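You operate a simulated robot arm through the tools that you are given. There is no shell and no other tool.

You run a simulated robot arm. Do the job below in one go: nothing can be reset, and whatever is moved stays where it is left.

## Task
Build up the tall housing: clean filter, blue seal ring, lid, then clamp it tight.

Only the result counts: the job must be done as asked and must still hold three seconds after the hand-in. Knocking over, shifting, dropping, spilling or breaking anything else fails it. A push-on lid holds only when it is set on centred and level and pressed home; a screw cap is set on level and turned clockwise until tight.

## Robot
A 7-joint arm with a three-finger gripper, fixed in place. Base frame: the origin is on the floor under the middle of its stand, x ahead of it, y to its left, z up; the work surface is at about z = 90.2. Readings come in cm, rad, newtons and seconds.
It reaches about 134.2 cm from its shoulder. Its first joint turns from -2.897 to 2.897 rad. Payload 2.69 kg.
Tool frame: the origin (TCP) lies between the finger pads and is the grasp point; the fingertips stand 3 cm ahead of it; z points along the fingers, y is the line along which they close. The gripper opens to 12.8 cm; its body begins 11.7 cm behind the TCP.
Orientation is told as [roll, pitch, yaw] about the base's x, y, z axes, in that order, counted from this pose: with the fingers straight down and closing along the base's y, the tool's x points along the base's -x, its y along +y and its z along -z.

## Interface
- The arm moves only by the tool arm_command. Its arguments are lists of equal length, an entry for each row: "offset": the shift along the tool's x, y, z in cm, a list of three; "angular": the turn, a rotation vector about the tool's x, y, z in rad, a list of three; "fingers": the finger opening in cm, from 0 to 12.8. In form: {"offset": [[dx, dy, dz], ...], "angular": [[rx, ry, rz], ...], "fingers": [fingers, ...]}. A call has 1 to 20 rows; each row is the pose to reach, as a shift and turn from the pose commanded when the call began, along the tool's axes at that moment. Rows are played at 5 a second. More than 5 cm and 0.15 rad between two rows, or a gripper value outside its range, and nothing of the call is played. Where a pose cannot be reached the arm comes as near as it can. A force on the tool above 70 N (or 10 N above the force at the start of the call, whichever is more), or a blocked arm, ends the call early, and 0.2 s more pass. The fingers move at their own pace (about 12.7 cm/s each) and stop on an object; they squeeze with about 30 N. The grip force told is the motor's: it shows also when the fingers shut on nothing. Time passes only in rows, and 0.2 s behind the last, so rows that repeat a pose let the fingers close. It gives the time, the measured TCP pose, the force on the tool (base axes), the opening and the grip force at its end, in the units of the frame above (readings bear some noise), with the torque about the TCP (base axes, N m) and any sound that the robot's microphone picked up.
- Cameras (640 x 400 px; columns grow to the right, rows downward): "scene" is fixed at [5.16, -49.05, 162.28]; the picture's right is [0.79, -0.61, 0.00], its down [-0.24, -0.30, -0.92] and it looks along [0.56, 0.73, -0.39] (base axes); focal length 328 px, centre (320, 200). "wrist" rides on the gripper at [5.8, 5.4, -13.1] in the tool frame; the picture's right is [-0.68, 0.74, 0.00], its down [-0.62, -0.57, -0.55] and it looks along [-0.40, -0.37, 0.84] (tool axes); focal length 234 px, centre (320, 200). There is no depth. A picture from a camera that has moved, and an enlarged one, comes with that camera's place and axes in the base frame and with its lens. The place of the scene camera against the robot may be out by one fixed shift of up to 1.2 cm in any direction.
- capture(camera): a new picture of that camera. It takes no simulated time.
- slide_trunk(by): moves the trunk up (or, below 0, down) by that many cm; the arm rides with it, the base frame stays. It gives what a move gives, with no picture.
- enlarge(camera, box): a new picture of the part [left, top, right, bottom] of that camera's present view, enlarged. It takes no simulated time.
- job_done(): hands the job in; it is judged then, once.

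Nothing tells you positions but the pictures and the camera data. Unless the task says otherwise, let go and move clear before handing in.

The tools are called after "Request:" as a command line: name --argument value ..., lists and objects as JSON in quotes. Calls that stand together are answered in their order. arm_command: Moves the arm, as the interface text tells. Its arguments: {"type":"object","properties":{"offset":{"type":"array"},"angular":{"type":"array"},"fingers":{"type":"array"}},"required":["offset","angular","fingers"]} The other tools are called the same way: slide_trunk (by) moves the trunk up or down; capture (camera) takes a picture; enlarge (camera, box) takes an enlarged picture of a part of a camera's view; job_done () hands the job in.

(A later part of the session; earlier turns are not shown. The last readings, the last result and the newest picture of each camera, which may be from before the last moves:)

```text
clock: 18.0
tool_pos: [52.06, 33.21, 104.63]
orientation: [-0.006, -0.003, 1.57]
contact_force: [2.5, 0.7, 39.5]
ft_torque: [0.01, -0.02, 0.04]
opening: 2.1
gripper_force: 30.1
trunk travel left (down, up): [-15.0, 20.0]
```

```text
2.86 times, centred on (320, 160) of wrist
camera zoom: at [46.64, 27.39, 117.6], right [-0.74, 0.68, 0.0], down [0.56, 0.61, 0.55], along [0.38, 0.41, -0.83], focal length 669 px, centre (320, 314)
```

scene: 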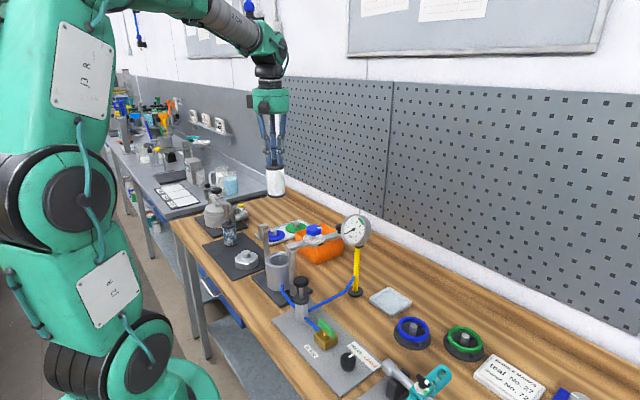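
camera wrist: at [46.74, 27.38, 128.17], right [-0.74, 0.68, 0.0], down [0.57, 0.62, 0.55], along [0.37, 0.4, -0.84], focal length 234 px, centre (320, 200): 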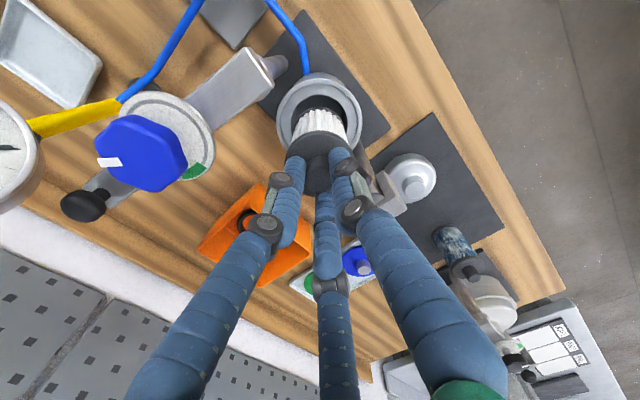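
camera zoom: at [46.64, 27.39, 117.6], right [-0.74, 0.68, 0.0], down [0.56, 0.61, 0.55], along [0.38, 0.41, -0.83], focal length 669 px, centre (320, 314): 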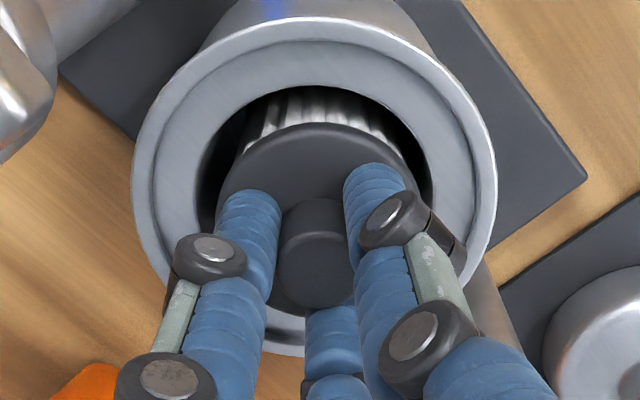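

It made contact at 39 N with almost no torque and the filter is down inside the bore, so it's on the floor. I'll unload, release and back off upwards.

Request:
arm_command --offset '[[0, 0, -0.45], [0, 0, -0.5], [0, 0, -0.5], [0, 0, -0.5], [0, 0, -0.5], [0, 0, -2], [0, 0, -5], [0, 0, -9], [0, 0, -13], [0, 0, -16], [0, 0, -16]]' --angular '[[0, 0, 0], [0, 0, 0], [0, 0, 0], [0, 0, 0], [0, 0, 0], [0, 0, 0], [0, 0, 0], [0, 0, 0], [0, 0, 0], [0, 0, 0], [0, 0, 0]]' --fingers '[0.5, 0.5, 3, 4.5, 4.5, 5, 5, 6, 7, 8, 8]'

Request:
capture --camera "wrist"

Request:
enlarge --camera "wrist" --box '[260, 60, 380, 160]'

Request:
enlarge --camera "scene" --box '[250, 210, 330, 310]'

```text
clock: 20.4
tool_pos: [51.89, 33.13, 120.07]
orientation: [0.001, 0.0, 1.57]
contact_force: [-0.2, 0.0, 0.9]
ft_torque: [0.02, -0.01, 0.0]
opening: 7.98
gripper_force: 0.0
trunk travel left (down, up): [-15.0, 20.0]
```

```text
taken
camera wrist: at [46.58, 27.29, 133.06], right [-0.74, 0.68, 0.0], down [0.57, 0.62, 0.55], along [0.37, 0.4, -0.84], focal length 234 px, centre (320, 200)
```

wrist: 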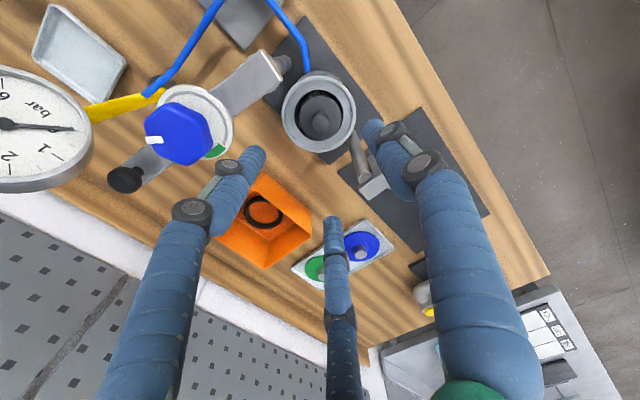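

```text
4.00 times, centred on (320, 110) of wrist
camera zoom: at [46.58, 27.29, 133.06], right [-0.74, 0.68, 0.0], down [0.57, 0.62, 0.55], along [0.37, 0.4, -0.84], focal length 937 px, centre (320, 560)
```

zoom: 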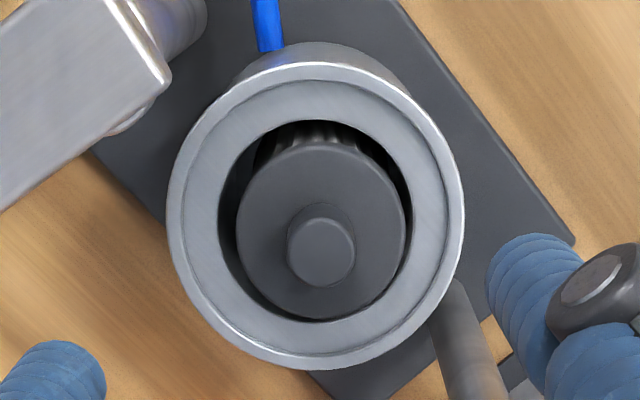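

```text
4.00 times, centred on (290, 260) of scene
camera zoom: at [5.16, -49.05, 162.28], right [0.79, -0.61, 0.0], down [-0.24, -0.3, -0.92], along [0.56, 0.73, -0.39], focal length 1314 px, centre (440, -40)
```

zoom: 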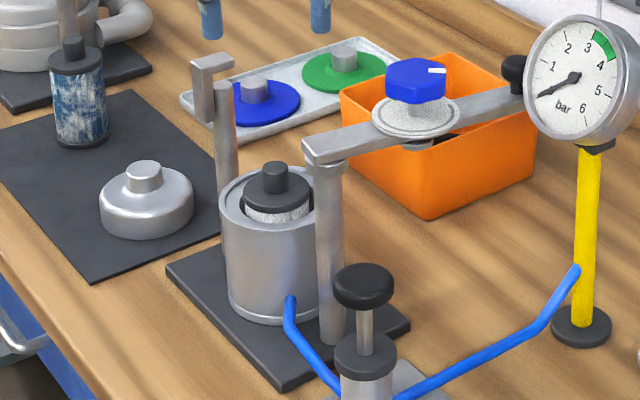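

The clean filter stands upright and centred in the bore. Next is the blue ring near (69, -10); I'll go up and over, passing on the robot's side of the gauge.

Request:
arm_command --offset '[[0, 0, -4], [0, 0, -8], [0, 0, -12], [4, -0.6, -12], [8, -1.2, -12], [12, -1.7, -12], [16, -2.3, -12], [20, -2.9, -12], [24, -3.5, -12], [28, -4, -12], [31, -6.7, -12], [34, -9.4, -12], [37, -12.1, -12], [40, -14.8, -12], [42.8, -17.2, -10], [42.8, -17.2, -6], [42.8, -17.2, -3], [42.8, -17.2, -3]]' --angular '[[0, 0, 0], [0, 0, 0], [0, 0, 0], [0, 0, 0], [0, 0, 0], [0, 0, 0], [0, 0, 0], [0, 0, 0], [0, 0, 0], [0, 0, 0], [0, 0, 0], [0, 0, 0], [0, 0, 0], [0, 0, 0], [0, 0, 0], [0, 0, 0], [0, 0, 0], [0, 0, 0]]' --fingers '[8, 8, 8, 8, 9, 10, 11, 12, 12.8, 12.8, 12.8, 12.8, 12.8, 12.8, 12.8, 12.8, 12.8, 12.8]'

Request:
capture --camera "wrist"

Request:
enlarge --camera "wrist" --box '[260, 40, 380, 140]'

Request:
enlarge --camera "scene" --box '[380, 300, 480, 370]'

```text
clock: 24.2
tool_pos: [68.98, -9.63, 123.32]
orientation: [-0.001, 0.0, 1.572]
contact_force: [0.0, 0.1, 0.1]
ft_torque: [0.0, 0.03, 0.01]
opening: 12.8
gripper_force: 0.0
trunk travel left (down, up): [-15.0, 20.0]
```

```text
taken
camera wrist: at [63.65, -15.53, 136.34], right [-0.74, 0.68, 0.0], down [0.57, 0.62, 0.55], along [0.37, 0.4, -0.84], focal length 234 px, centre (320, 200)
```

wrist: 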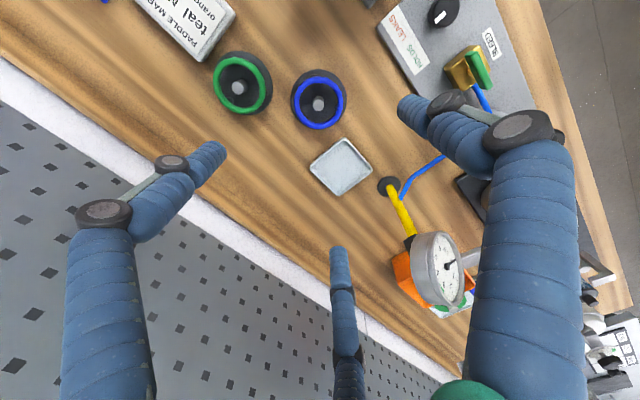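

```text
4.00 times, centred on (320, 90) of wrist
camera zoom: at [63.65, -15.53, 136.34], right [-0.74, 0.68, 0.0], down [0.57, 0.62, 0.55], along [0.37, 0.4, -0.84], focal length 937 px, centre (320, 640)
```

zoom: 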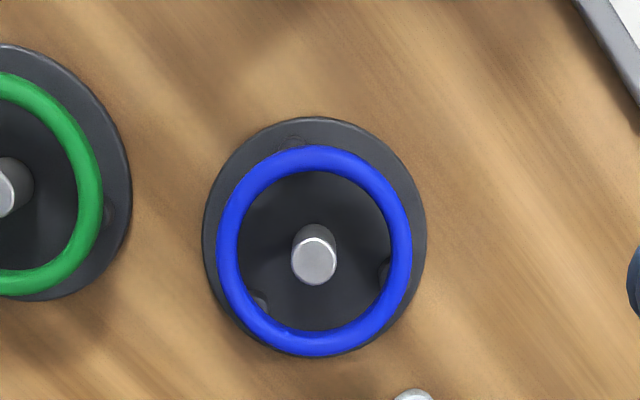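

```text
5.71 times, centred on (430, 335) of scene
camera zoom: at [5.16, -49.05, 162.28], right [0.79, -0.61, 0.0], down [-0.24, -0.3, -0.92], along [0.56, 0.73, -0.39], focal length 1876 px, centre (-309, -571)
```

zoom: 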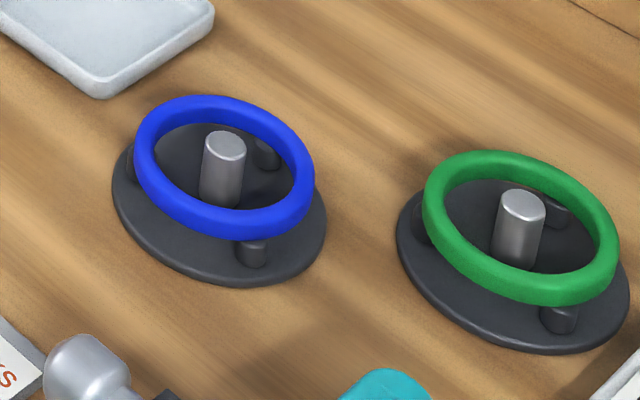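

Ring centre is about (69.5, -9.5), z ≈ 92.9, outer radius ≈ 4.3, lying on three pegs. I'll check the fingertip shape and the pegs before choosing the grip height.

Request:
enlarge --camera "wrist" --box '[300, 230, 380, 290]'

Request:
enlarge --camera "wrist" --box '[150, 120, 250, 200]'

Request:
enlarge --camera "scene" --box '[370, 180, 470, 280]'

Request:
capture --camera "scene"

```text
6.67 times, centred on (340, 260) of wrist
camera zoom: at [63.65, -15.53, 136.34], right [-0.74, 0.68, 0.0], down [0.57, 0.62, 0.55], along [0.37, 0.4, -0.84], focal length 1561 px, centre (187, -200)
```

zoom: 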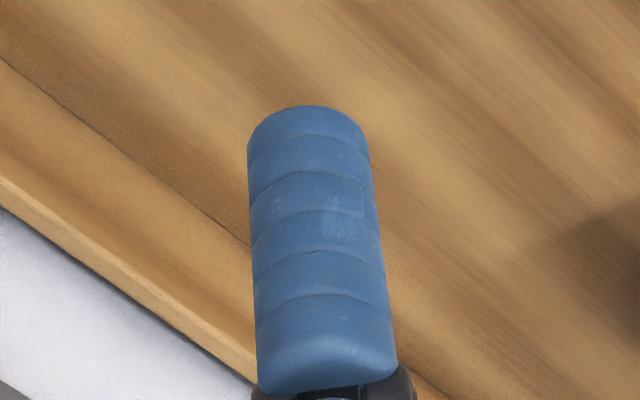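

```text
5.00 times, centred on (200, 160) of wrist
camera zoom: at [63.65, -15.53, 136.34], right [-0.74, 0.68, 0.0], down [0.57, 0.62, 0.55], along [0.37, 0.4, -0.84], focal length 1171 px, centre (920, 400)
```

zoom: 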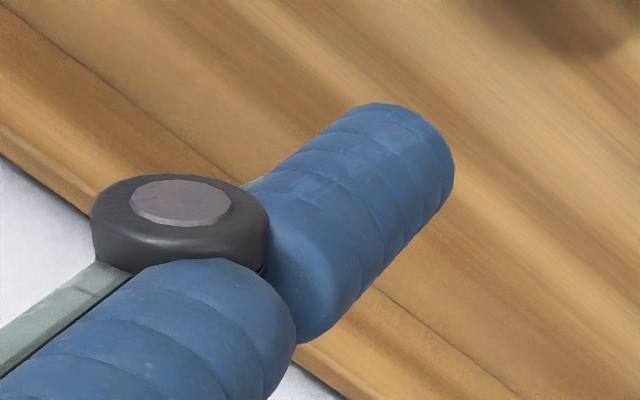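

```text
4.00 times, centred on (420, 230) of scene
camera zoom: at [5.16, -49.05, 162.28], right [0.79, -0.61, 0.0], down [-0.24, -0.3, -0.92], along [0.56, 0.73, -0.39], focal length 1314 px, centre (-80, 80)
```

zoom: 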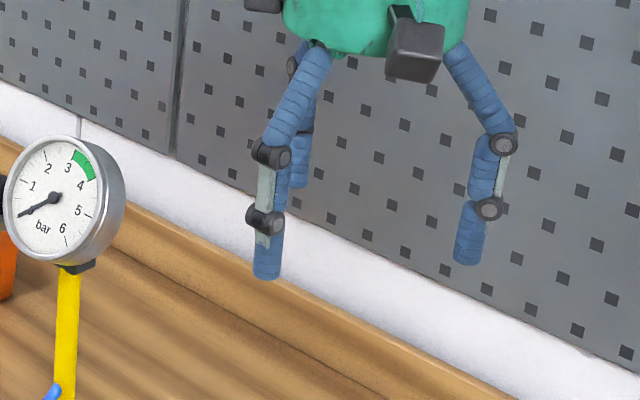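

```text
taken
```

scene: 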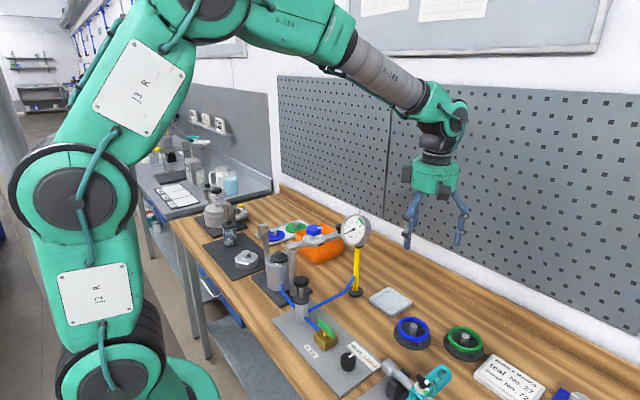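

The fingertips are blunt cylinders, so a grip near the tips will hold the ring. I'll lower around it and check before the last bit.

Request:
arm_command --offset '[[-0.1, -0.25, 4], [-0.2, -0.47, 8], [-0.2, -0.47, 12], [-0.2, -0.47, 16], [-0.2, -0.47, 20], [-0.2, -0.47, 22.5], [-0.2, -0.47, 24], [-0.2, -0.47, 24]]' --angular '[[0, 0, 0], [0, 0, 0], [0, 0, 0], [0, 0, 0], [0, 0, 0], [0, 0, 0], [0, 0, 0], [0, 0, 0]]' --fingers '[12.8, 12, 11, 10.6, 10.6, 10.6, 10.6, 10.6]'

Request:
capture --camera "wrist"

Request:
enlarge --camera "wrist" --box '[240, 80, 400, 220]'

Request:
enlarge --camera "scene" --box '[360, 270, 480, 370]'

```text
clock: 26.0
tool_pos: [69.52, -9.59, 99.2]
orientation: [0.0, -0.001, 1.57]
contact_force: [0.6, 0.1, -0.5]
ft_torque: [0.01, 0.01, 0.02]
opening: 10.62
gripper_force: 0.0
trunk travel left (down, up): [-15.0, 20.0]
```

```text
taken
camera wrist: at [64.35, -15.28, 112.16], right [-0.74, 0.68, 0.0], down [0.57, 0.62, 0.55], along [0.37, 0.4, -0.84], focal length 234 px, centre (320, 200)
```

wrist: 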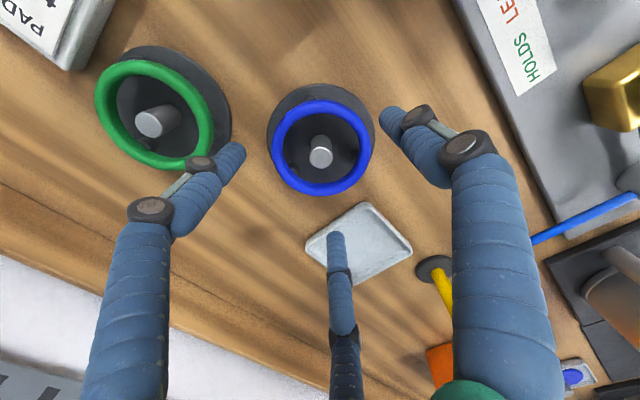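

```text
2.86 times, centred on (320, 150) of wrist
camera zoom: at [64.35, -15.28, 112.16], right [-0.74, 0.68, 0.0], down [0.57, 0.62, 0.55], along [0.37, 0.4, -0.84], focal length 669 px, centre (320, 343)
```

zoom: 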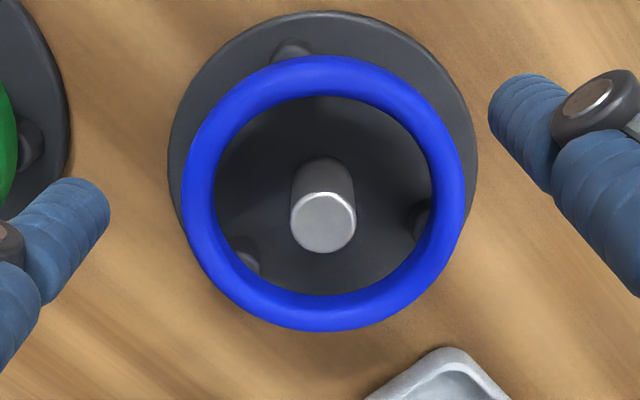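

```text
4.00 times, centred on (420, 320) of scene
camera zoom: at [5.16, -49.05, 162.28], right [0.79, -0.61, 0.0], down [-0.24, -0.3, -0.92], along [0.56, 0.73, -0.39], focal length 1314 px, centre (-80, -280)
```

zoom: 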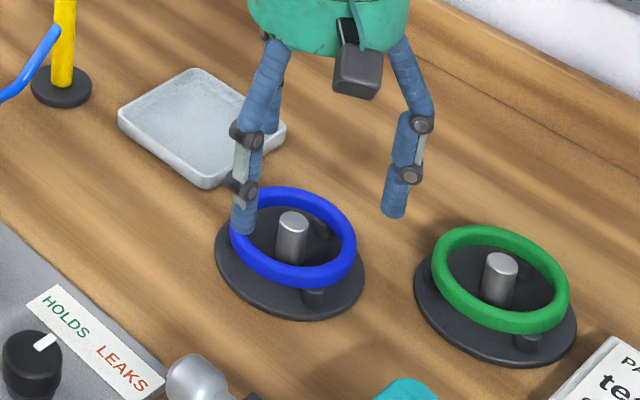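

The ring is within about 2 mm of the hand's axis. I'll lower so the tips are just past the ring's mid-height and close.

Request:
arm_command --offset '[[0.0, 0.2, 2.0], [0.0, 0.2, 4.0], [0.0, 0.2, 4.0], [0.0, 0.2, 4.0], [0.0, 0.2, 4.0], [0.0, 0.2, 4.0]]' --angular '[[0, 0, 0], [0, 0, 0], [0, 0, 0], [0, 0, 0], [0, 0, 0], [0, 0, 0]]' --fingers '[10.6, 10.6, 9.5, 8, 7.5, 7.5]'

Request:
capture --camera "wrist"

Request:
enlarge --camera "wrist" --box '[230, 90, 410, 230]'

Request:
enlarge --camera "scene" --box '[360, 270, 480, 370]'

```text
clock: 27.4
tool_pos: [69.49, -9.55, 95.12]
orientation: [0.001, -0.001, 1.571]
contact_force: [-2.0, 0.4, 3.1]
ft_torque: [0.06, 0.11, 0.01]
opening: 7.99
gripper_force: 30.0
trunk travel left (down, up): [-15.0, 20.0]
```

```text
taken
camera wrist: at [64.19, -15.29, 108.15], right [-0.74, 0.68, 0.0], down [0.57, 0.62, 0.55], along [0.37, 0.4, -0.84], focal length 234 px, centre (320, 200)
```

wrist: 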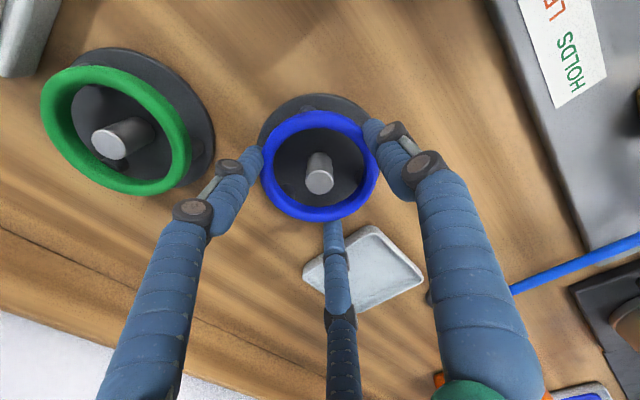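

```text
2.86 times, centred on (320, 160) of wrist
camera zoom: at [64.19, -15.29, 108.15], right [-0.74, 0.68, 0.0], down [0.57, 0.62, 0.55], along [0.37, 0.4, -0.84], focal length 669 px, centre (320, 314)
```

zoom: 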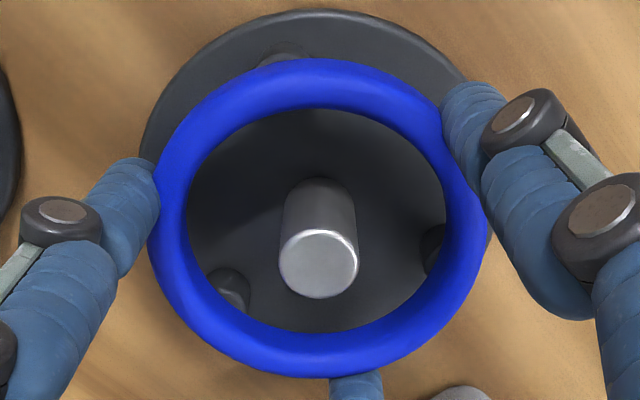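

```text
4.00 times, centred on (420, 320) of scene
camera zoom: at [5.16, -49.05, 162.28], right [0.79, -0.61, 0.0], down [-0.24, -0.3, -0.92], along [0.56, 0.73, -0.39], focal length 1314 px, centre (-80, -280)
```

zoom: 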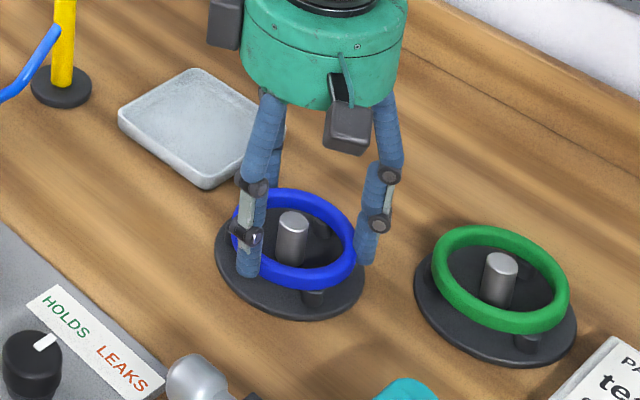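

The ring is held evenly by all three fingers (opening 8.0, grip 30 N). I'll lift it clear and check it stays level.

Request:
arm_command --offset '[[0, 0, -0.7], [0, 0, -1.5], [0, 0, -3], [0, 0, -5.5], [0, 0, -8], [0, 0, -8]]' --angular '[[0, 0, 0], [0, 0, 0], [0, 0, 0], [0, 0, 0], [0, 0, 0], [0, 0, 0]]' --fingers '[7.5, 7.5, 7.5, 7.5, 7.5, 7.5]'

Request:
enlarge --camera "wrist" --box '[230, 90, 410, 230]'

Request:
enlarge --camera "scene" --box '[370, 240, 470, 340]'

```text
clock: 28.8
tool_pos: [69.26, -9.53, 103.02]
orientation: [0.001, -0.001, 1.569]
contact_force: [0.5, -0.3, 0.0]
ft_torque: [-0.05, -0.02, -0.01]
opening: 7.99
gripper_force: 30.1
trunk travel left (down, up): [-15.0, 20.0]
```

```text
2.86 times, centred on (320, 160) of wrist
camera zoom: at [63.99, -15.29, 116.15], right [-0.74, 0.68, 0.0], down [0.57, 0.62, 0.55], along [0.37, 0.4, -0.84], focal length 669 px, centre (320, 314)
```

zoom: 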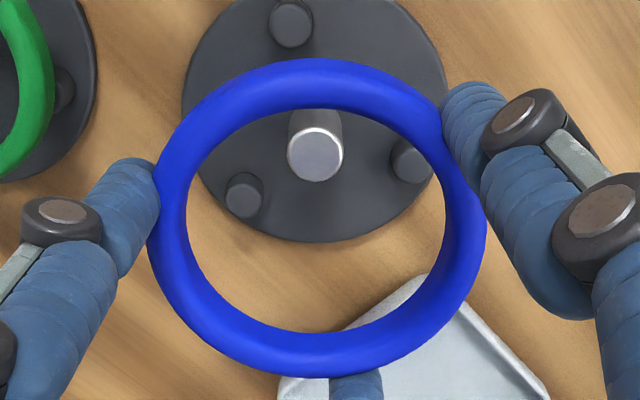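

```text
4.00 times, centred on (420, 290) of scene
camera zoom: at [5.16, -49.05, 162.28], right [0.79, -0.61, 0.0], down [-0.24, -0.3, -0.92], along [0.56, 0.73, -0.39], focal length 1314 px, centre (-80, -160)
```

zoom: 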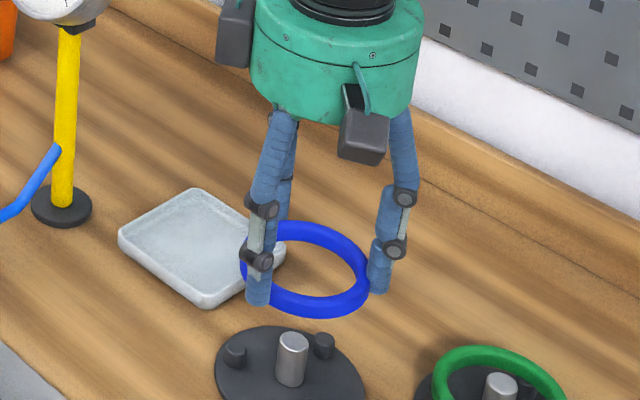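

The ring came off level and stays put. I'll carry it around the gauge to above the housing.

Request:
arm_command --offset '[[0, 0, -4], [0, 0, -8.5], [0, 0, -13], [0, 0, -17.5], [0, 0, -22], [0, 0, -26], [-3.6, 3.3, -27], [-7.2, 6.6, -27], [-10.8, 10, -27], [-14.5, 13.3, -27], [-18.5, 13.9, -27], [-22.5, 14.4, -27], [-26.5, 15, -27], [-30.5, 15.5, -27], [-34.5, 16.1, -27], [-38.5, 16.6, -27], [-41.5, 17.0, -27], [-42.7, 17.2, -27], [-42.7, 17.2, -27]]' --angular '[[0, 0, 0], [0, 0, 0], [0, 0, 0], [0, 0, 0], [0, 0, 0], [0, 0, 0], [0, 0, 0], [0, 0, 0], [0, 0, 0], [0, 0, 0], [0, 0, 0], [0, 0, 0], [0, 0, 0], [0, 0, 0], [0, 0, 0], [0, 0, 0], [0, 0, 0], [0, 0, 0], [0, 0, 0]]' --fingers '[7.5, 7.5, 7.5, 7.5, 7.5, 7.5, 7.5, 7.5, 7.5, 7.5, 7.5, 7.5, 7.5, 7.5, 7.5, 7.5, 7.5, 7.5, 7.5]'

Request:
capture --camera "wrist"

Request:
enlarge --camera "wrist" --box '[230, 60, 410, 230]'

```text
clock: 32.8
tool_pos: [52.2, 33.17, 130.01]
orientation: [0.002, 0.0, 1.571]
contact_force: [-0.2, -0.4, -0.7]
ft_torque: [0.0, 0.01, -0.01]
opening: 7.97
gripper_force: 30.1
trunk travel left (down, up): [-15.0, 20.0]
```

```text
taken
camera wrist: at [46.93, 27.31, 143.12], right [-0.74, 0.68, 0.0], down [0.57, 0.62, 0.55], along [0.37, 0.4, -0.84], focal length 234 px, centre (320, 200)
```

wrist: 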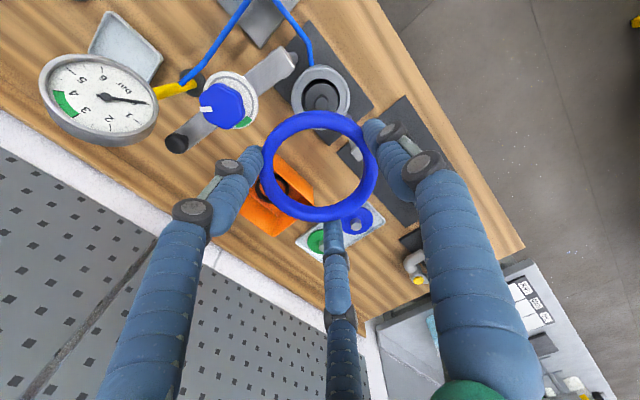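

```text
2.35 times, centred on (320, 145) of wrist
camera zoom: at [46.93, 27.31, 143.12], right [-0.74, 0.68, 0.0], down [0.57, 0.62, 0.55], along [0.37, 0.4, -0.84], focal length 551 px, centre (320, 329)
```

zoom: 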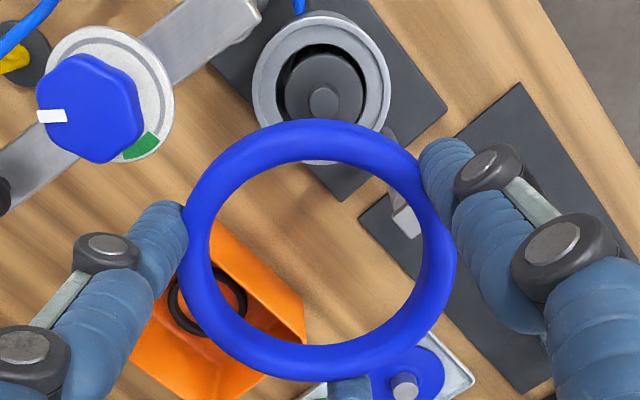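

The ring is nearly over the housing. I'll shift about 2 mm, lower to just above the filter knob and re-check.

Request:
arm_command --offset '[[-0.1, 0.2, 4], [-0.1, 0.2, 8], [-0.1, 0.2, 12], [-0.1, 0.2, 16], [-0.1, 0.2, 19.5], [-0.1, 0.2, 22.5], [-0.1, 0.2, 22.5], [-0.1, 0.2, 22.5]]' --angular '[[0, 0, 0], [0, 0, 0], [0, 0, 0], [0, 0, 0], [0, 0, 0], [0, 0, 0], [0, 0, 0], [0, 0, 0]]' --fingers '[7.5, 7.5, 7.5, 7.5, 7.5, 7.5, 7.5, 7.5]'

Request:
capture --camera "wrist"

Request:
enlarge --camera "wrist" --box '[230, 80, 410, 230]'

Request:
enlarge --camera "scene" --box '[240, 190, 340, 290]'

```text
clock: 34.6
tool_pos: [51.93, 33.31, 107.58]
orientation: [0.001, 0.001, 1.571]
contact_force: [0.3, -0.2, -0.6]
ft_torque: [0.01, 0.01, 0.01]
opening: 7.97
gripper_force: 29.8
trunk travel left (down, up): [-15.0, 20.0]
```

```text
taken
camera wrist: at [46.59, 27.52, 120.65], right [-0.74, 0.68, 0.0], down [0.57, 0.62, 0.55], along [0.37, 0.4, -0.84], focal length 234 px, centre (320, 200)
```

wrist: 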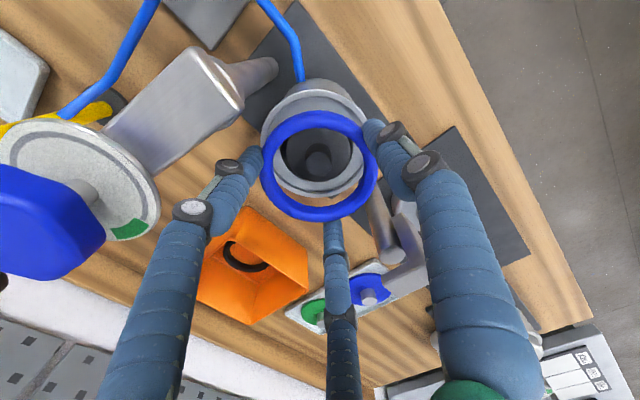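

```text
2.67 times, centred on (320, 155) of wrist
camera zoom: at [46.59, 27.52, 120.65], right [-0.74, 0.68, 0.0], down [0.57, 0.62, 0.55], along [0.37, 0.4, -0.84], focal length 624 px, centre (320, 320)
```

zoom: 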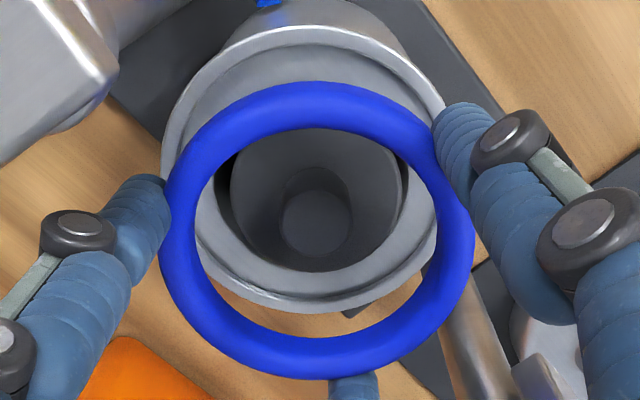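

```text
4.00 times, centred on (290, 240) of scene
camera zoom: at [5.16, -49.05, 162.28], right [0.79, -0.61, 0.0], down [-0.24, -0.3, -0.92], along [0.56, 0.73, -0.39], focal length 1314 px, centre (440, 40)
```

zoom: 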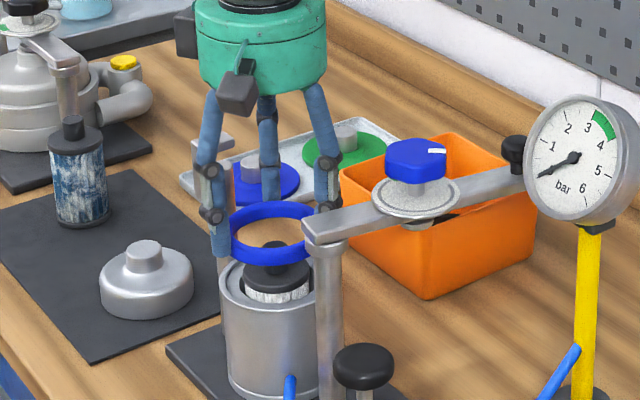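

Request:
arm_command --offset '[[0.04, -0.17, 1], [0.04, -0.17, 2], [0.04, -0.17, 2.9], [0.04, -0.17, 2.9]]' --angular '[[0, 0, 0], [0, 0, 0], [0, 0, 0], [0, 0, 0]]' --fingers '[7.5, 7.5, 7.5, 7.5]'

Request:
enlarge --camera "wrist" --box '[240, 80, 400, 220]'

Request:
enlarge --camera "scene" --box '[250, 215, 320, 285]'

```text
clock: 35.6
tool_pos: [52.07, 33.27, 104.83]
orientation: [0.001, -0.001, 1.57]
contact_force: [0.0, 0.5, 0.2]
ft_torque: [0.02, 0.02, -0.02]
opening: 7.98
gripper_force: 29.8
trunk travel left (down, up): [-15.0, 20.0]
```

```text
2.86 times, centred on (320, 150) of wrist
camera zoom: at [46.87, 27.39, 117.82], right [-0.74, 0.68, 0.0], down [0.57, 0.62, 0.55], along [0.37, 0.4, -0.84], focal length 669 px, centre (320, 343)
```

zoom: 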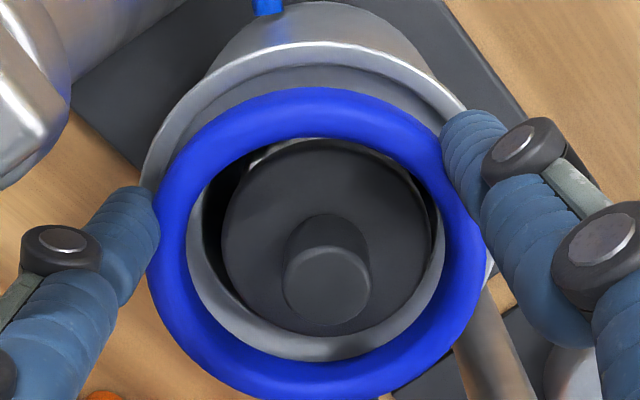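

```text
5.71 times, centred on (285, 250) of scene
camera zoom: at [5.16, -49.05, 162.28], right [0.79, -0.61, 0.0], down [-0.24, -0.3, -0.92], along [0.56, 0.73, -0.39], focal length 1876 px, centre (520, -86)
```

zoom: 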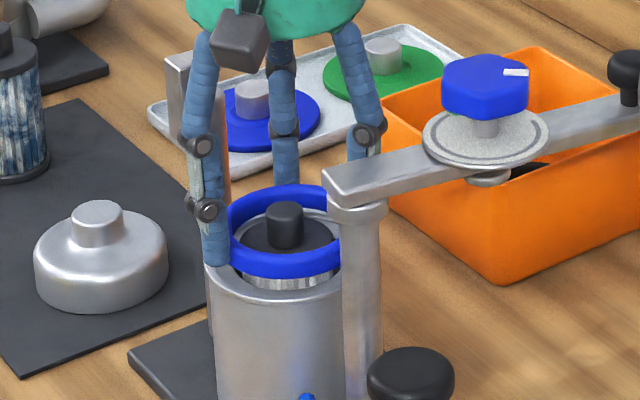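

The ring is centred over the seat to about 1 mm. I'll lower the last bit, then open the fingers so it settles into the recess.

Request:
arm_command --offset '[[-0.08, 0, 0.6], [-0.08, 0, 1.1], [-0.08, 0, 1.1]]' --angular '[[0, 0, 0], [0, 0, 0], [0, 0, 0]]' --fingers '[7.5, 7.5, 7.5]'

Request:
enlarge --camera "wrist" --box '[240, 80, 400, 220]'

Request:
enlarge --camera "scene" --box '[250, 215, 320, 285]'

```text
clock: 36.4
tool_pos: [52.23, 33.4, 103.84]
orientation: [-0.002, -0.001, 1.57]
contact_force: [-2.9, -5.0, 18.9]
ft_torque: [0.0, -0.7, -0.16]
opening: 7.97
gripper_force: 30.1
trunk travel left (down, up): [-15.0, 20.0]
```

```text
2.86 times, centred on (320, 150) of wrist
camera zoom: at [46.83, 27.51, 116.84], right [-0.74, 0.68, 0.0], down [0.56, 0.61, 0.55], along [0.37, 0.41, -0.83], focal length 669 px, centre (320, 343)
```

zoom: 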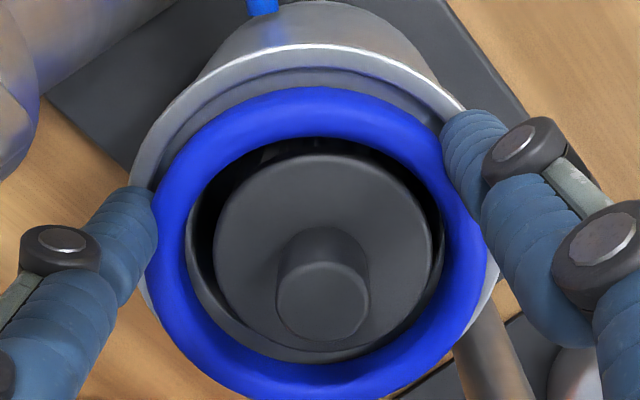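

```text
5.71 times, centred on (285, 250) of scene
camera zoom: at [5.16, -49.05, 162.28], right [0.79, -0.61, 0.0], down [-0.24, -0.3, -0.92], along [0.56, 0.73, -0.39], focal length 1876 px, centre (520, -86)
```

zoom: 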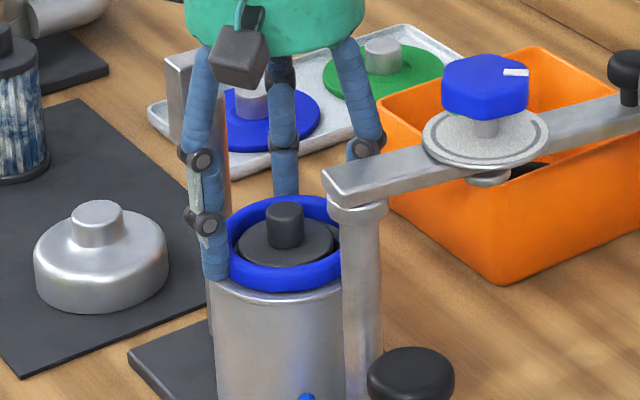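

The fingertips are just touching the rim lip with the ring directly over its seat. I'll relieve the load slightly and open.

Request:
arm_command --offset '[[0, 0, -0.1], [0, 0, -0.1], [0, 0, -0.1], [0, 0, -0.1], [0, 0, -0.1]]' --angular '[[0, 0, 0], [0, 0, 0], [0, 0, 0], [0, 0, 0], [0, 0, 0]]' --fingers '[7.8, 8.4, 9.2, 9.8, 9.8]'

Request:
enlarge --camera "wrist" --box '[240, 80, 400, 220]'

Request:
enlarge --camera "scene" --box '[250, 215, 320, 285]'

```text
clock: 37.6
tool_pos: [52.08, 33.3, 103.77]
orientation: [0.0, 0.0, 1.571]
contact_force: [-0.4, -0.4, 0.2]
ft_torque: [0.0, 0.0, 0.01]
opening: 9.81
gripper_force: 0.0
trunk travel left (down, up): [-15.0, 20.0]
```

```text
2.86 times, centred on (320, 150) of wrist
camera zoom: at [46.84, 27.54, 116.81], right [-0.74, 0.68, 0.0], down [0.57, 0.62, 0.55], along [0.37, 0.4, -0.84], focal length 669 px, centre (320, 343)
```

zoom: 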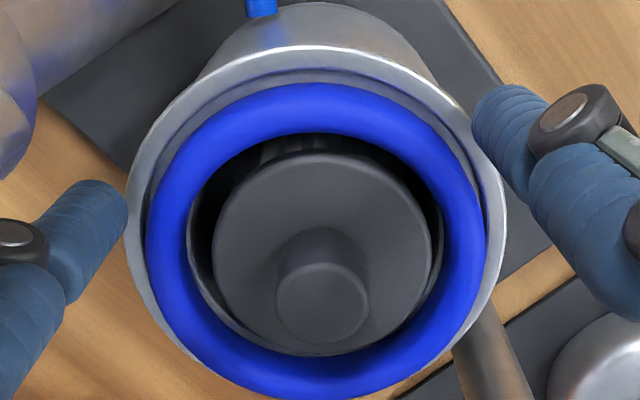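

```text
5.71 times, centred on (285, 250) of scene
camera zoom: at [5.16, -49.05, 162.28], right [0.79, -0.61, 0.0], down [-0.24, -0.3, -0.92], along [0.56, 0.73, -0.39], focal length 1876 px, centre (520, -86)
```

zoom: 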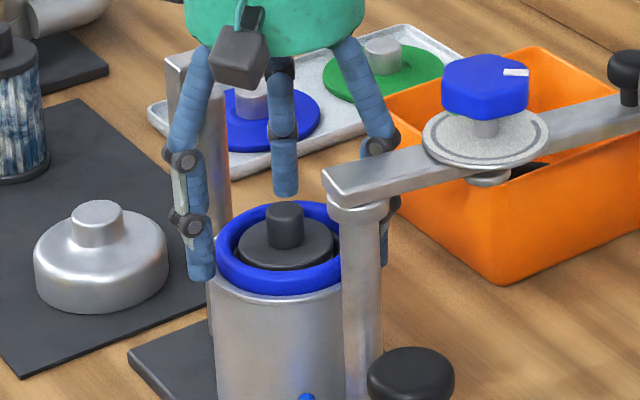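

The ring has dropped onto the rim. I'll rise straight up and check it is seated centred inside the lip.

Request:
arm_command --offset '[[0, 0, -2], [0, 0, -5], [0, 0, -9], [0, 0, -13], [0, 0, -17], [0, 0, -17]]' --angular '[[0, 0, 0], [0, 0, 0], [0, 0, 0], [0, 0, 0], [0, 0, 0], [0, 0, 0]]' --fingers '[9.8, 9.8, 9.8, 9.8, 9.8, 9.8]'

Request:
enlarge --camera "wrist" --box '[270, 60, 370, 140]'

Request:
enlarge --camera "scene" --box '[255, 225, 315, 265]'

Request:
capture --camera "wrist"

```text
clock: 39.0
tool_pos: [52.07, 33.02, 120.8]
orientation: [0.002, -0.001, 1.571]
contact_force: [-1.3, -0.6, 0.6]
ft_torque: [-0.01, -0.04, 0.0]
opening: 9.78
gripper_force: 0.1
trunk travel left (down, up): [-15.0, 20.0]
```

```text
5.00 times, centred on (320, 100) of wrist
camera zoom: at [46.68, 27.27, 133.9], right [-0.74, 0.68, 0.0], down [0.57, 0.62, 0.55], along [0.37, 0.4, -0.84], focal length 1171 px, centre (320, 700)
```

zoom: 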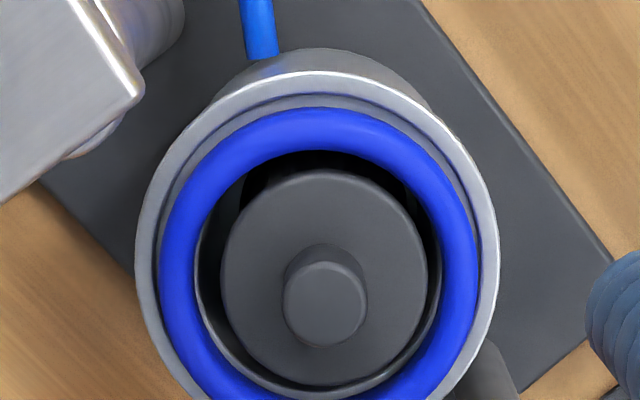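

```text
10.00 times, centred on (285, 245) of scene
camera zoom: at [5.16, -49.05, 162.28], right [0.79, -0.61, 0.0], down [-0.24, -0.3, -0.92], along [0.56, 0.73, -0.39], focal length 3284 px, centre (670, -250)
```

zoom: 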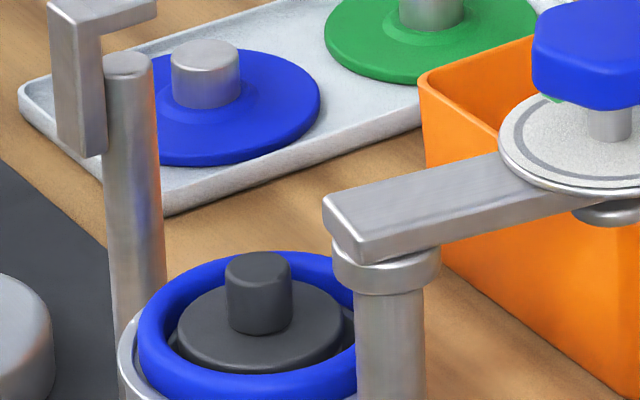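

```text
taken
camera wrist: at [46.68, 27.27, 133.9], right [-0.74, 0.68, 0.0], down [0.57, 0.62, 0.55], along [0.37, 0.4, -0.84], focal length 234 px, centre (320, 200)
```

wrist: 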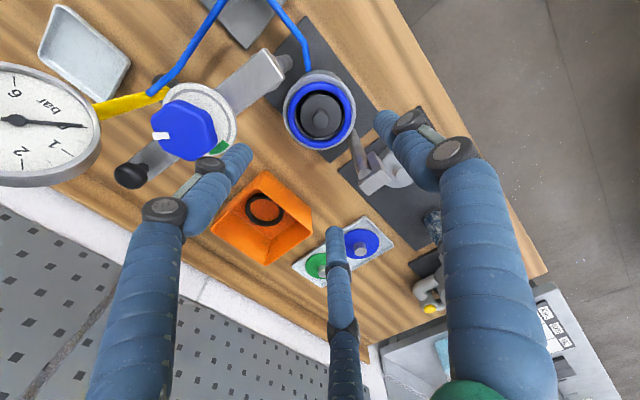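

Request:
enlarge --camera "wrist" --box '[275, 65, 365, 155]'

Request:
enlarge --camera "scene" --box '[260, 235, 300, 285]'

```text
4.44 times, centred on (320, 110) of wrist
camera zoom: at [46.68, 27.27, 133.9], right [-0.74, 0.68, 0.0], down [0.57, 0.62, 0.55], along [0.37, 0.4, -0.84], focal length 1041 px, centre (320, 600)
```

zoom: 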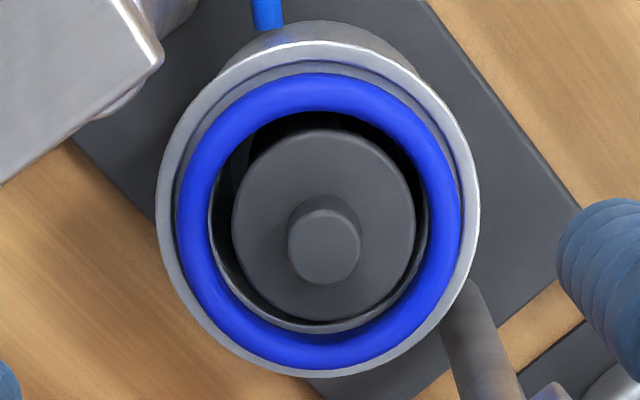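

```text
8.00 times, centred on (280, 260) of scene
camera zoom: at [5.16, -49.05, 162.28], right [0.79, -0.61, 0.0], down [-0.24, -0.3, -0.92], along [0.56, 0.73, -0.39], focal length 2627 px, centre (640, -280)
```

zoom: 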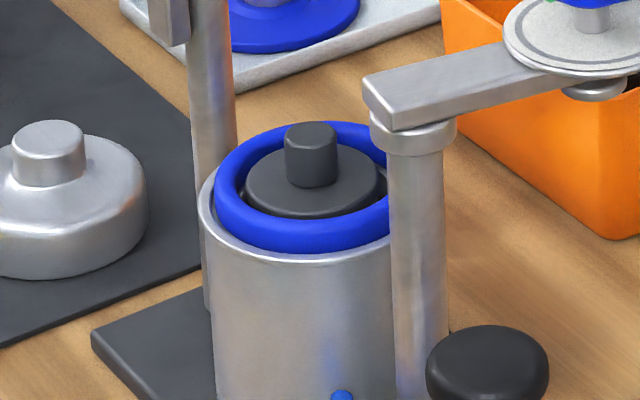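

The ring lies in the seat inside the lip. I'll look at it from the other side on the way to the lid, turning the hand back to yaw 0.

Request:
arm_command --offset '[[0, 0, -4], [0, 0, -8], [-1.9, 0.8, -10.2], [-3.8, 1.5, -10.2], [-5.7, 2.3, -10.2], [-7.6, 3.1, -10.2], [-9.5, 3.8, -10.2], [-11.4, 4.6, -10.2], [-13.3, 5.4, -10.2], [-15.2, 6.1, -10.2], [-17.1, 6.9, -10.2], [-17.1, 6.9, -10.2], [-17.1, 6.9, -10.2]]' --angular '[[0, 0, 0.13], [0, 0, 0.26], [0, 0, 0.4], [0, 0, 0.54], [0, 0, 0.68], [0, 0, 0.82], [0, 0, 0.96], [0, 0, 1.1], [0, 0, 1.23], [0, 0, 1.36], [0, 0, 1.48], [0, 0, 1.5708], [0, 0, 1.5708]]' --fingers '[9.8, 9.8, 9.8, 9.8, 10.5, 11, 12, 12.8, 12.8, 12.8, 12.8, 12.8, 12.8]'

Request:
capture --camera "wrist"

Request:
enlarge --camera "wrist" --box '[240, 130, 340, 210]'

Request:
enlarge --camera "wrist" --box '[300, 60, 400, 130]'

```text
clock: 41.8
tool_pos: [45.34, 50.47, 130.98]
orientation: [0.001, -0.001, -0.001]
contact_force: [-0.1, -0.4, 0.6]
ft_torque: [-0.02, -0.01, -0.01]
opening: 12.78
gripper_force: 0.0
trunk travel left (down, up): [-15.0, 20.0]
```

```text
taken
camera wrist: at [39.51, 55.87, 144.02], right [0.68, 0.74, 0.0], down [0.62, -0.57, 0.55], along [0.4, -0.37, -0.84], focal length 234 px, centre (320, 200)
```

wrist: 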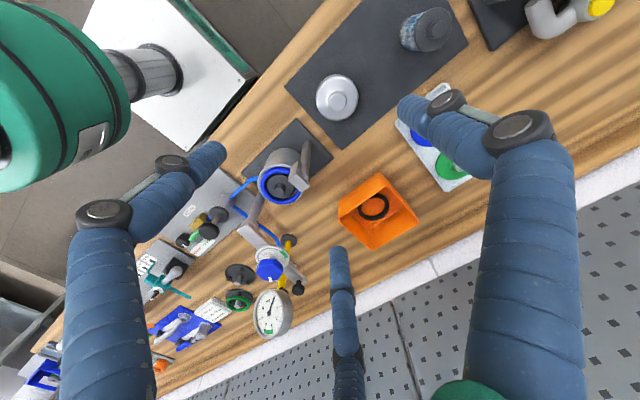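

```text
5.00 times, centred on (290, 170) of wrist
camera zoom: at [39.51, 55.87, 144.02], right [0.68, 0.74, 0.0], down [0.62, -0.57, 0.55], along [0.4, -0.37, -0.84], focal length 1171 px, centre (470, 350)
```

zoom: 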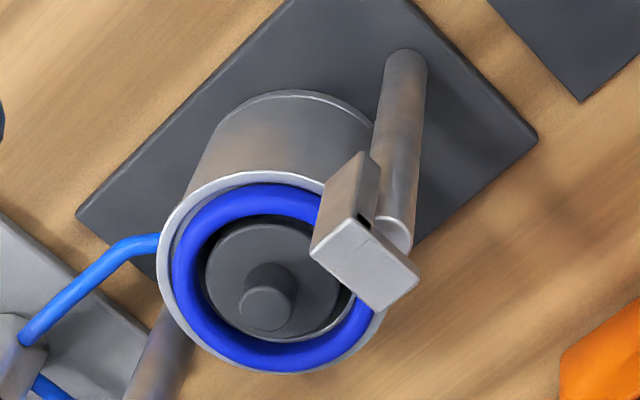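

```text
5.71 times, centred on (350, 95) of wrist
camera zoom: at [39.51, 55.87, 144.02], right [0.68, 0.74, 0.0], down [0.62, -0.57, 0.55], along [0.4, -0.37, -0.84], focal length 1338 px, centre (149, 800)
```

zoom: 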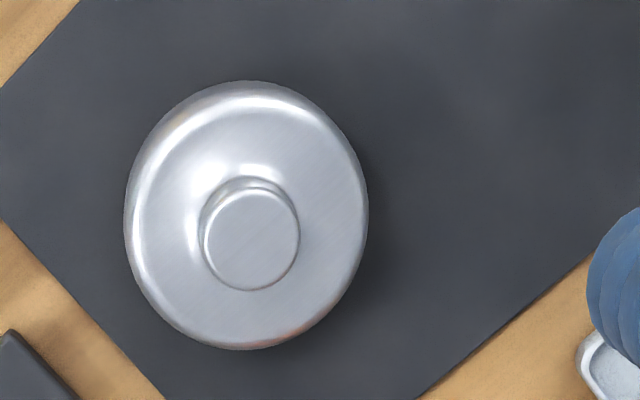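

The ring is sitting evenly inside the lip. The lid is at about (48.5, 52.3), boss top near z = 95.3 and boss about 3.2 cm wide. I'll hover over it.

Request:
arm_command --offset '[[-1, 0.6, 4], [-2, 1.2, 8], [-3.16, 1.83, 12], [-3.16, 1.83, 16], [-3.16, 1.83, 18], [-3.16, 1.83, 18]]' --angular '[[0, 0, 0], [0, 0, 0], [0, 0, 0], [0, 0, 0], [0, 0, 0], [0, 0, 0]]' --fingers '[12.8, 11, 10, 9, 8, 8]'

Request:
capture --camera "wrist"

Request:
enlarge --camera "wrist" --box '[260, 50, 380, 150]'

Request:
enlarge --camera "scene" --box '[200, 150, 300, 290]'

```text
clock: 43.2
tool_pos: [48.44, 52.26, 112.97]
orientation: [-0.001, 0.0, -0.002]
contact_force: [-0.6, 0.1, -0.1]
ft_torque: [-0.01, -0.01, 0.01]
opening: 8.0
gripper_force: 0.0
trunk travel left (down, up): [-15.0, 20.0]
```

```text
taken
camera wrist: at [42.69, 57.64, 126.04], right [0.68, 0.74, 0.0], down [0.62, -0.57, 0.55], along [0.4, -0.37, -0.84], focal length 234 px, centre (320, 200)
```

wrist: 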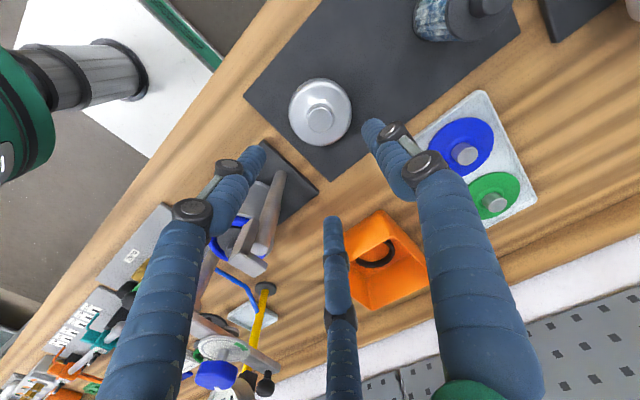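

```text
4.00 times, centred on (320, 100) of wrist
camera zoom: at [42.69, 57.64, 126.04], right [0.68, 0.74, 0.0], down [0.62, -0.57, 0.55], along [0.4, -0.37, -0.84], focal length 937 px, centre (320, 600)
```

zoom: 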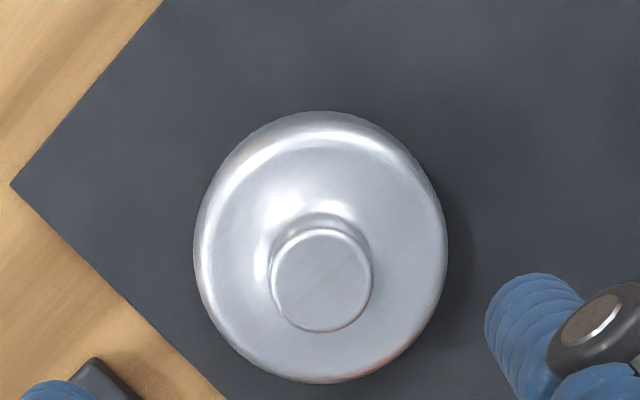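

```text
2.86 times, centred on (250, 220) of scene
camera zoom: at [5.16, -49.05, 162.28], right [0.79, -0.61, 0.0], down [-0.24, -0.3, -0.92], along [0.56, 0.73, -0.39], focal length 938 px, centre (520, 143)
```

zoom: 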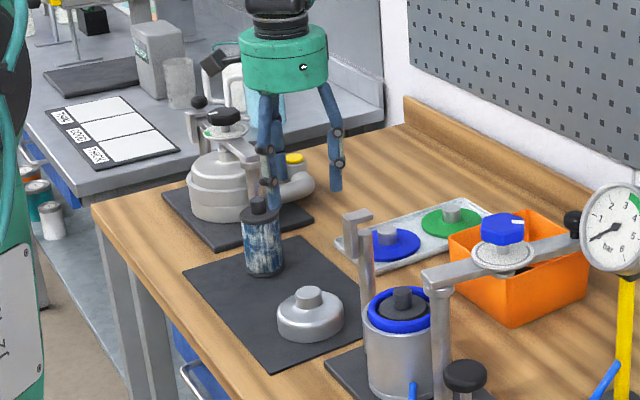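

The hand is centred over the lid. I'll lower around the boss and grip it.

Request:
arm_command --offset '[[-0.05, 0.05, 4], [-0.05, 0.05, 8], [-0.05, 0.05, 12], [-0.05, 0.05, 14], [-0.05, 0.05, 14]]' --angular '[[0, 0, 0], [0, 0, 0], [0, 0, 0], [0, 0, 0], [0, 0, 0]]' --fingers '[7, 7, 7, 7, 7]'

Request:
enlarge --camera "wrist" --box '[230, 80, 410, 230]'

Request:
enlarge --camera "scene" --box '[210, 210, 290, 280]'

```text
clock: 44.4
tool_pos: [48.59, 52.54, 98.88]
orientation: [0.0, -0.001, 0.0]
contact_force: [0.3, 1.1, 0.3]
ft_torque: [-0.01, 0.04, -0.01]
opening: 7.02
gripper_force: 0.1
trunk travel left (down, up): [-15.0, 20.0]
```

```text
2.67 times, centred on (320, 155) of wrist
camera zoom: at [42.75, 57.88, 111.93], right [0.68, 0.74, 0.0], down [0.62, -0.57, 0.55], along [0.4, -0.37, -0.84], focal length 624 px, centre (320, 320)
```

zoom: 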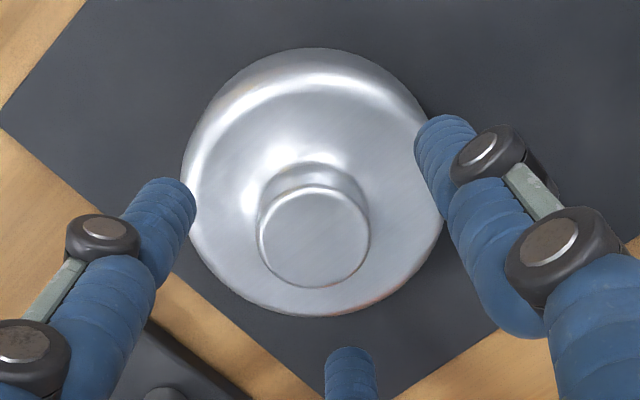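

```text
5.71 times, centred on (250, 245) of scene
camera zoom: at [5.16, -49.05, 162.28], right [0.79, -0.61, 0.0], down [-0.24, -0.3, -0.92], along [0.56, 0.73, -0.39], focal length 1876 px, centre (720, -57)
```

zoom: 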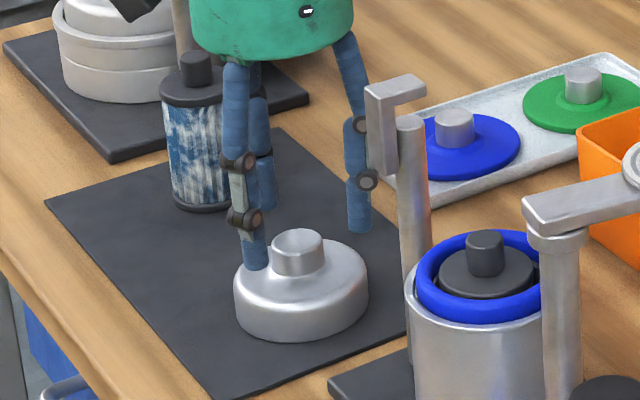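

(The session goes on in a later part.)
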